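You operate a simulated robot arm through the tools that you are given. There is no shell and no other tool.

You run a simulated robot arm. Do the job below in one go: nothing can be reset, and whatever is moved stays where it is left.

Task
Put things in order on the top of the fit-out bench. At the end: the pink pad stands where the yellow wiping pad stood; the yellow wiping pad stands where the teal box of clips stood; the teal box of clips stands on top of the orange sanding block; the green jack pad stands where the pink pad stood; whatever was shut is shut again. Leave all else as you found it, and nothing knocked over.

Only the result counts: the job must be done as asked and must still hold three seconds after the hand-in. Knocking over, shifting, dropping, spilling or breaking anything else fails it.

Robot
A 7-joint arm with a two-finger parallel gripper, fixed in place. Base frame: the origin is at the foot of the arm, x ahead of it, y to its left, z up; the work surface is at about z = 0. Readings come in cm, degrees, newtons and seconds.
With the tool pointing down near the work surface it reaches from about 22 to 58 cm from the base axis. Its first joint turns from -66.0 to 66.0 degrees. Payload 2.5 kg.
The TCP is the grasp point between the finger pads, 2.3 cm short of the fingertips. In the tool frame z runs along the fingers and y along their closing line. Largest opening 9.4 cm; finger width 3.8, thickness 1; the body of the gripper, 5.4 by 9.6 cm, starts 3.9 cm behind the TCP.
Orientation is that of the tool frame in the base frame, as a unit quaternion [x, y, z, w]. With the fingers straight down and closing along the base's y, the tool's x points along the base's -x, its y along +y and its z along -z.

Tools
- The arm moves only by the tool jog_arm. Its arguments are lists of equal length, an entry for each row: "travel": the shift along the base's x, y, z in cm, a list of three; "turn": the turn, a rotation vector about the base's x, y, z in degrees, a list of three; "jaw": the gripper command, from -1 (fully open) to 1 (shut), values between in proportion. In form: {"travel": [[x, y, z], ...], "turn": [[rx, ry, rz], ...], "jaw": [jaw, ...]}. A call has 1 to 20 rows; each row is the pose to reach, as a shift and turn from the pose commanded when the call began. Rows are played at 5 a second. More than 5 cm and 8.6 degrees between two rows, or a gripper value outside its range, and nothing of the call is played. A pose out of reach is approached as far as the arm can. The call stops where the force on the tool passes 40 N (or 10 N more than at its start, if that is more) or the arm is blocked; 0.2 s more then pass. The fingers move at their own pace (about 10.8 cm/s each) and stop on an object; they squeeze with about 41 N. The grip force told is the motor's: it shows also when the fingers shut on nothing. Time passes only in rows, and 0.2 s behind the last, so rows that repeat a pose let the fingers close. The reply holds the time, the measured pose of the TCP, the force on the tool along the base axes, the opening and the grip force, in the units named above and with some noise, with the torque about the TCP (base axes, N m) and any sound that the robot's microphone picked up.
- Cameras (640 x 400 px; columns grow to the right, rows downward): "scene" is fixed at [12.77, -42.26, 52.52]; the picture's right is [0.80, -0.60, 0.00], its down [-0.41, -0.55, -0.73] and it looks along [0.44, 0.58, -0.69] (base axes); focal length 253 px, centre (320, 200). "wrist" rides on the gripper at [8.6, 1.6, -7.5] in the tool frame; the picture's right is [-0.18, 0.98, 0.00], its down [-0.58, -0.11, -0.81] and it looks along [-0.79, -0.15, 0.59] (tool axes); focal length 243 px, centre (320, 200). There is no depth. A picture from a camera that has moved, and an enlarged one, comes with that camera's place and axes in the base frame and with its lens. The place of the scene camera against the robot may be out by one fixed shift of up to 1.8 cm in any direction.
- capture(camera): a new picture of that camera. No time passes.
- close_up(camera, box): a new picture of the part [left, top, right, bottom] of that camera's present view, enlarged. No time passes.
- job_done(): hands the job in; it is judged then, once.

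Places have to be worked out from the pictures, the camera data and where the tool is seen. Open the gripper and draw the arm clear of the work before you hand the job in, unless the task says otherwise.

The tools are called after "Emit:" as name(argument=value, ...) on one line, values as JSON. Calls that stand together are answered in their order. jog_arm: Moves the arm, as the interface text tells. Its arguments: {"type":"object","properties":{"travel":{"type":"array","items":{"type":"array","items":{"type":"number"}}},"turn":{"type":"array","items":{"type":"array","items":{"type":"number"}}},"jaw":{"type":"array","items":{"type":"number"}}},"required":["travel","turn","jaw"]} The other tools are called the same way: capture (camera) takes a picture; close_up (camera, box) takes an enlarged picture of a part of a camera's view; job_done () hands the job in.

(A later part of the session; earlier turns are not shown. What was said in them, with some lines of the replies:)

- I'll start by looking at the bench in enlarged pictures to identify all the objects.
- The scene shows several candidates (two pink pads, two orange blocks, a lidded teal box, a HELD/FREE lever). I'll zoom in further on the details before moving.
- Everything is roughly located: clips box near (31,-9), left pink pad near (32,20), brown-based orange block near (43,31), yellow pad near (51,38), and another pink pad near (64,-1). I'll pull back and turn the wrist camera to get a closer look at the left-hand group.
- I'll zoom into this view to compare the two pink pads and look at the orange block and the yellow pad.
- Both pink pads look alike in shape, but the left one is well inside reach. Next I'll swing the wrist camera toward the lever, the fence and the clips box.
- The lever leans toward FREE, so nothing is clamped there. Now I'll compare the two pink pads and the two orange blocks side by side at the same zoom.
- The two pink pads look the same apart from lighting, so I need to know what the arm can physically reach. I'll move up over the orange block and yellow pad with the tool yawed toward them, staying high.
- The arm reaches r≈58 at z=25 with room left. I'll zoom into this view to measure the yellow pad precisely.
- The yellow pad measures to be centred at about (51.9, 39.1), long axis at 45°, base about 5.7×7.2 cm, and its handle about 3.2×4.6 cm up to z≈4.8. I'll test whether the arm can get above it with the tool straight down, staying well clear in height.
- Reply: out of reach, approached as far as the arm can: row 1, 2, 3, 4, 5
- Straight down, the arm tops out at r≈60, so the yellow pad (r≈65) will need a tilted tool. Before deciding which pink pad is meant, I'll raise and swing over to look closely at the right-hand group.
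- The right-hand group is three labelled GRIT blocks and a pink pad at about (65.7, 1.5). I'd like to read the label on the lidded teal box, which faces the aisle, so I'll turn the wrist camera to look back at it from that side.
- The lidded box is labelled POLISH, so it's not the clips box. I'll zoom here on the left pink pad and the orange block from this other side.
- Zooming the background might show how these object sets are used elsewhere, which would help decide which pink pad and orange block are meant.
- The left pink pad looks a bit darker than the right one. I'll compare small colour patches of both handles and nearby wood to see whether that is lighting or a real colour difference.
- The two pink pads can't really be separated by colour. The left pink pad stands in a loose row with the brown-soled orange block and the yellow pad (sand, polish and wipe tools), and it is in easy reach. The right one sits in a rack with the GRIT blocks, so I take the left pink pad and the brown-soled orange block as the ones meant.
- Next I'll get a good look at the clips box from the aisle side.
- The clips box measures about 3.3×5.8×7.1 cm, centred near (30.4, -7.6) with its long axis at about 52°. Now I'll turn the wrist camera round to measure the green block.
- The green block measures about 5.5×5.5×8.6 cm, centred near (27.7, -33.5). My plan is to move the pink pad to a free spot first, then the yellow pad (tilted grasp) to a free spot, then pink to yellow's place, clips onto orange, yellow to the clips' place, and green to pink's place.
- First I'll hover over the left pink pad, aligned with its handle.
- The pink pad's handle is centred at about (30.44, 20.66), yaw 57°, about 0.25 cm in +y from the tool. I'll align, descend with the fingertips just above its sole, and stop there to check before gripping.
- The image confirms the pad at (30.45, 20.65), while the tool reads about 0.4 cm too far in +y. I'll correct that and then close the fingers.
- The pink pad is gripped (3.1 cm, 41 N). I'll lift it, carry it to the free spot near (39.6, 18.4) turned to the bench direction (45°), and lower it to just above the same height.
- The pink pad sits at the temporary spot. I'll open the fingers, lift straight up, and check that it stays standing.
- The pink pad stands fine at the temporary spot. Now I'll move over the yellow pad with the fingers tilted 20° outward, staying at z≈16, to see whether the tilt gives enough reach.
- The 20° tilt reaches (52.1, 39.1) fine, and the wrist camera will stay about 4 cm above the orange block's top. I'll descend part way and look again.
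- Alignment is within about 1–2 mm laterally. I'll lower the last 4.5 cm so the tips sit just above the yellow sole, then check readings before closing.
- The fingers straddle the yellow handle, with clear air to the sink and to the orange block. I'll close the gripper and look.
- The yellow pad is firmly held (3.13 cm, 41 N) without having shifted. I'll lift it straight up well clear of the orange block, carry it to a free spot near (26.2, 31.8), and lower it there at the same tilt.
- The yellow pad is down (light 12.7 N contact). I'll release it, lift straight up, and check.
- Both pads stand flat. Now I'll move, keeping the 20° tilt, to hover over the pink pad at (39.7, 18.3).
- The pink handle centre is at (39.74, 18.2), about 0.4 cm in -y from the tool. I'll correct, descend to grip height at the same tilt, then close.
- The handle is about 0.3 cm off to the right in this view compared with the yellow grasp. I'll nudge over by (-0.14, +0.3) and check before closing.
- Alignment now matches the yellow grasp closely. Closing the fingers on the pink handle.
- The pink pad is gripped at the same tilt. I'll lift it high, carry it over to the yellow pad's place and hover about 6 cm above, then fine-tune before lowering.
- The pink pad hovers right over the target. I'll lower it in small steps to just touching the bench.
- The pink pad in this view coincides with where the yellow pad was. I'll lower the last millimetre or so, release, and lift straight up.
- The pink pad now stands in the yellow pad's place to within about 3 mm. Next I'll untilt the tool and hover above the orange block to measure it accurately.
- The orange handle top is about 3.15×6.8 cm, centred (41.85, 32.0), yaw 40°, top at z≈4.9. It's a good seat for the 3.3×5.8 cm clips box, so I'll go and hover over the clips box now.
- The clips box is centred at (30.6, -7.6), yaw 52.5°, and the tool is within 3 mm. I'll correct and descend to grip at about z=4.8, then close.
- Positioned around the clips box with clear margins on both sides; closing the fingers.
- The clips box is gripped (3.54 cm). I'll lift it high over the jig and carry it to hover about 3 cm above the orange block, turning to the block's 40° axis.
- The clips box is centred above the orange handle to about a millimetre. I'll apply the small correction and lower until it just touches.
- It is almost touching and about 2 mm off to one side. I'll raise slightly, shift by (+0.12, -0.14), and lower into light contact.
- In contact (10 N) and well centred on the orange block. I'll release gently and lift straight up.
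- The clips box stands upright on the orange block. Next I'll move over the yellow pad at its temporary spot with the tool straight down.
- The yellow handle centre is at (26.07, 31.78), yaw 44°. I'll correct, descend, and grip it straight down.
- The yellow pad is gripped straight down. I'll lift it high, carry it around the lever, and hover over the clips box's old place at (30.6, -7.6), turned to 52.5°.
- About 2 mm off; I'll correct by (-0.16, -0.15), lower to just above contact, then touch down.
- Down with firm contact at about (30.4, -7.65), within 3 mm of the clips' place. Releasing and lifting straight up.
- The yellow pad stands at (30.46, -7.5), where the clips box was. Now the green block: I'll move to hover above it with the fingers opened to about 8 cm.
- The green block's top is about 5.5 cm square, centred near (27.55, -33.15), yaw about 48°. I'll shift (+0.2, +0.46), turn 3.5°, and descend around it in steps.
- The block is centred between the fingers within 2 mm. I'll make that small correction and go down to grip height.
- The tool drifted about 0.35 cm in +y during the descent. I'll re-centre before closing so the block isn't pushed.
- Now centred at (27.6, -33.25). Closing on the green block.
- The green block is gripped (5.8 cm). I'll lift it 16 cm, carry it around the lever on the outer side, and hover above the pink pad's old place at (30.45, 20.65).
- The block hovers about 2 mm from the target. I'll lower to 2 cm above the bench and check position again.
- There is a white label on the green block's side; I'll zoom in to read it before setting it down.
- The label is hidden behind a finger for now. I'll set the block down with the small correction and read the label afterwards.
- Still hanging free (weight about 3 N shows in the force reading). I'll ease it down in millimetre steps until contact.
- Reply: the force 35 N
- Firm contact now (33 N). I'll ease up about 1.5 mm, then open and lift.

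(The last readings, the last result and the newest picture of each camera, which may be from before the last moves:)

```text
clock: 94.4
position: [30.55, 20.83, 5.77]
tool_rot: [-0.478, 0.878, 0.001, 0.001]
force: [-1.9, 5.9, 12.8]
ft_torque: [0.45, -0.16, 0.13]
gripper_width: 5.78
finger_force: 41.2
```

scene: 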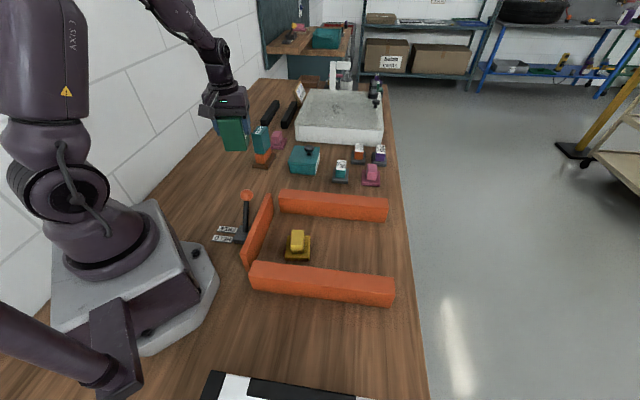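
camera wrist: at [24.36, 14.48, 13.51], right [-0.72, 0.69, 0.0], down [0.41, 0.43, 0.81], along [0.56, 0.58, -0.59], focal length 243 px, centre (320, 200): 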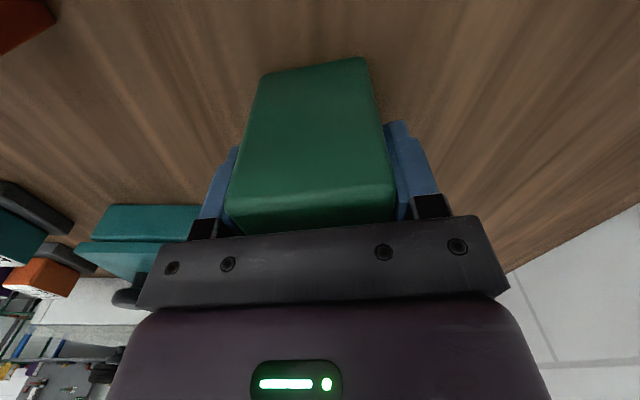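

Emit:
jog_arm(travel=[[0, 0, 0.03], [0, 0, 0.03], [0, 0, 0.03], [0, 0, 2], [0, 0, 5], [0, 0, 9], [0, 0, 13]], turn=[[0, 0, 0], [0, 0, 0], [0, 0, 0], [0, 0, 0], [0, 0, 0], [0, 0, 0], [0, 0, 0]], jaw=[-0.4, -0.7, -0.7, -0.7, -0.7, -0.7, -0.7])

Emit:
close_up(camera="scene", box=[230, 155, 280, 205])

Emit:
capture(camera="wrist")

Emit:
capture(camera="scene")

```text
clock: 96.0
position: [30.3, 20.91, 19.1]
tool_rot: [-0.477, 0.879, 0.0, -0.001]
force: [-1.1, -0.1, -0.4]
ft_torque: [0.01, -0.02, 0.0]
gripper_width: 7.99
finger_force: 0.1
```

```text
8.00 times, centred on (255, 180) of scene
camera zoom: at [12.77, -42.26, 52.52], right [0.8, -0.6, 0.0], down [-0.41, -0.55, -0.73], along [0.44, 0.58, -0.69], focal length 2025 px, centre (840, 360)
```

zoom: 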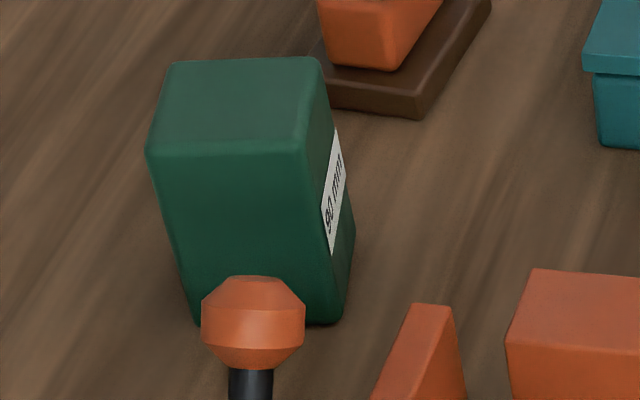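

```text
taken
camera wrist: at [24.28, 14.56, 26.75], right [-0.72, 0.69, 0.0], down [0.41, 0.43, 0.81], along [0.56, 0.58, -0.59], focal length 243 px, centre (320, 200)
```

wrist: 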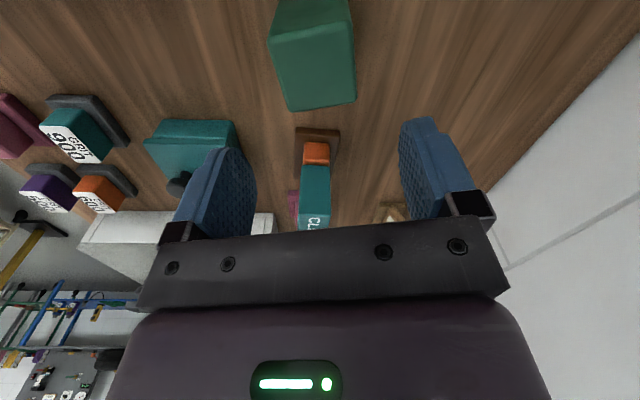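

```text
taken
```

scene: 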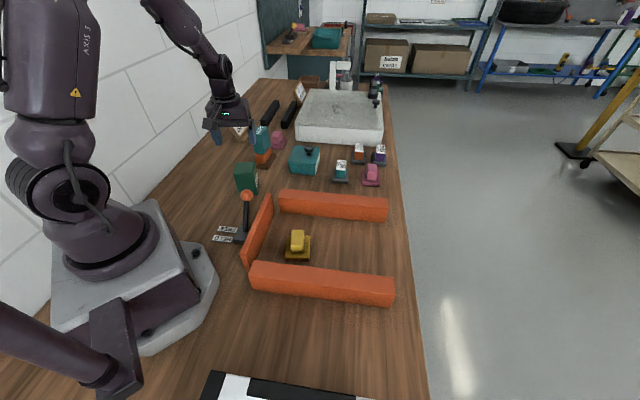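

Emit:
close_up(camera="scene", box=[262, 170, 280, 190])

Emit:
close_up(camera="wrist", box=[220, 0, 420, 125])

Emit:
close_up(camera="scene", box=[220, 100, 400, 275])

```text
16.00 times, centred on (271, 180) of scene
camera zoom: at [12.77, -42.26, 52.52], right [0.8, -0.6, 0.0], down [-0.41, -0.55, -0.73], along [0.44, 0.58, -0.69], focal length 4051 px, centre (1104, 520)
```

zoom: 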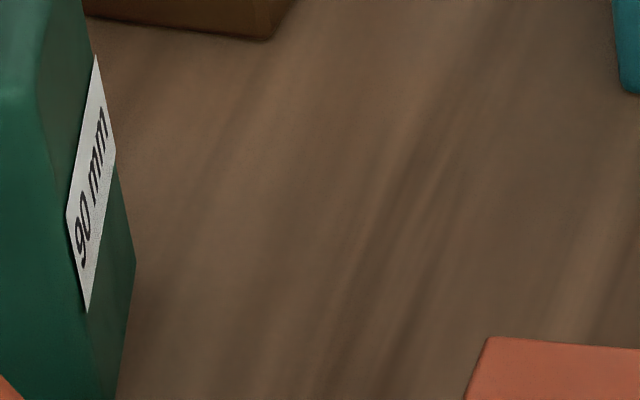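

```text
3.20 times, centred on (320, 62) of wrist
camera zoom: at [24.28, 14.56, 26.75], right [-0.72, 0.69, 0.0], down [0.41, 0.43, 0.81], along [0.56, 0.58, -0.59], focal length 776 px, centre (320, 640)
```

zoom: 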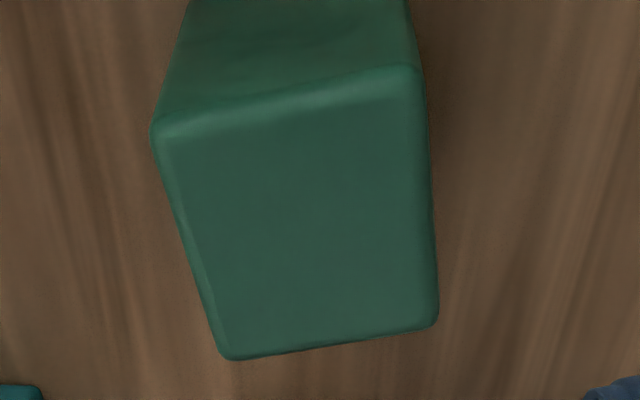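

```text
2.29 times, centred on (310, 188) of scene
camera zoom: at [12.77, -42.26, 52.52], right [0.8, -0.6, 0.0], down [-0.41, -0.55, -0.73], along [0.44, 0.58, -0.69], focal length 579 px, centre (343, 229)
```

zoom: 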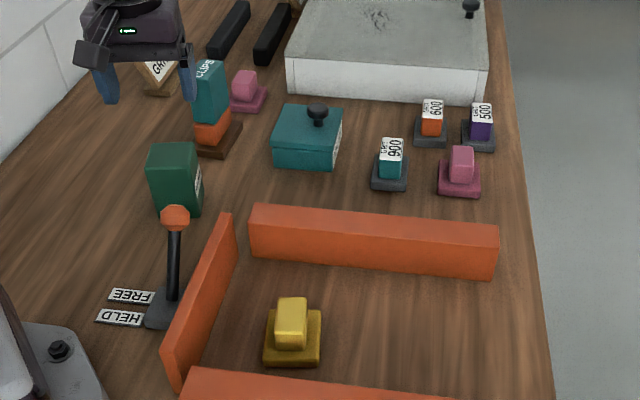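

The label reads "90 mm", which fits a jack pad, and it stands at (30.49, 20.75), where the pink pad stood. I'll raise the arm clear of the work with the gripper open and take a final look.

Emit:
jog_arm(travel=[[0, 0, 4], [0, 0, 8], [0, 0, 11], [0, 0, 13], [0, 0, 13], [0, 0, 13], [0, 0, 13], [0, 0, 13], [0, 0, 13], [0, 0, 13]], turn=[[0, 0, 0], [0, 0, 0], [0, 0, 0], [0, 0, 0], [0, 0, 0], [0, 0, 0], [0, 0, 0], [0, 0, 0], [0, 0, 0], [0, 0, 0]], jaw=[-1, -1, -1, -1, -1, -1, -1, -1, -1, -1])

Emit:
capture(camera="scene")

Emit:
close_up(camera="scene", box=[220, 90, 400, 210])

Emit:
capture(camera="wrist")

```text
clock: 98.2
position: [30.57, 20.91, 32.0]
tool_rot: [-0.477, 0.879, -0.001, 0.0]
force: [-0.9, -0.5, -0.7]
ft_torque: [0.02, 0.0, 0.0]
gripper_width: 9.42
finger_force: 0.0
```

```text
taken
```

scene: 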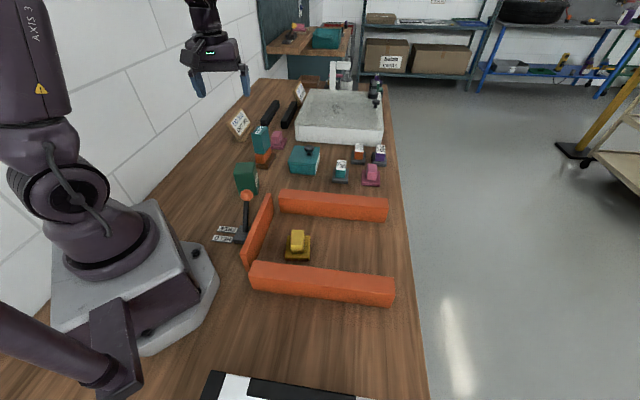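

```text
3.33 times, centred on (310, 150) of scene
camera zoom: at [12.77, -42.26, 52.52], right [0.8, -0.6, 0.0], down [-0.41, -0.55, -0.73], along [0.44, 0.58, -0.69], focal length 844 px, centre (353, 367)
```

zoom: 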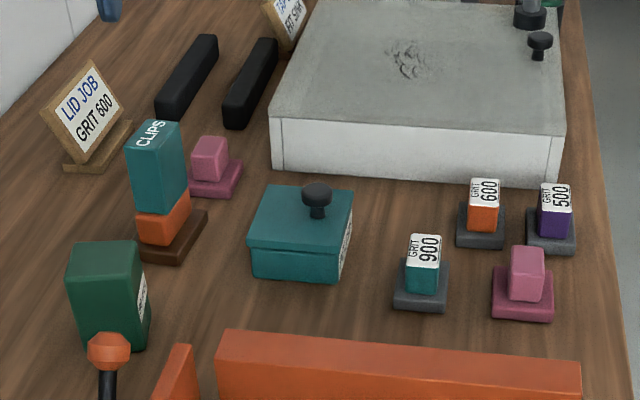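

```text
taken
camera wrist: at [24.42, 14.58, 39.54], right [-0.72, 0.69, 0.0], down [0.41, 0.43, 0.81], along [0.56, 0.58, -0.59], focal length 243 px, centre (320, 200)
```

wrist: 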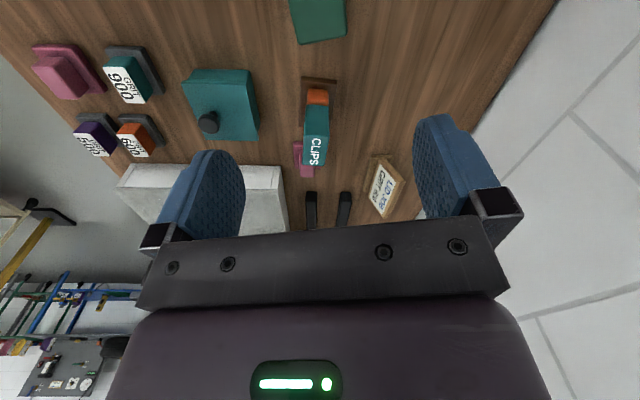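

Everything stands as asked: pink pad in yellow's place, yellow pad in the clips' place, clips box upright on the orange block, and green jack pad in pink's place. The POLISH box is still shut, the lever is untouched, and the gripper is open and clear, so I'm handing the job in.

Emit:
job_done()

```text
The job is handed in.
```

I rearranged the bench as asked and handed the job in. One choice was a judgement call: which pink pad and which orange block you meant.

| Item | Where it stands now | Offset from target |
|---|---|---|
| Pink pad | Where the yellow wiping pad stood | about 3 mm |
| Yellow wiping pad | Where the teal box of clips stood | 1–2 mm |
| Teal box of clips | Upright on the orange sanding block | centred to about 1–2 mm |
| Green jack pad (marked "90 mm") | Where the pink pad stood | about 1 mm |

- **Which pink pad and orange block:** the bench has two look-alike pink pads and two orange-handled blocks. I used the pink pad near the lever and the brown-soled orange block. They stood in a row with the yellow pad and were within easy reach. I left the other pink pad and the GRIT 600 block with the GRIT blocks. If you meant those, the job is wrong on that point.
- **Left alone:** the POLISH box stayed shut throughout and the lever is still at FREE. The final pictures show nothing else moved or knocked over, and the arm is clear with the gripper open.
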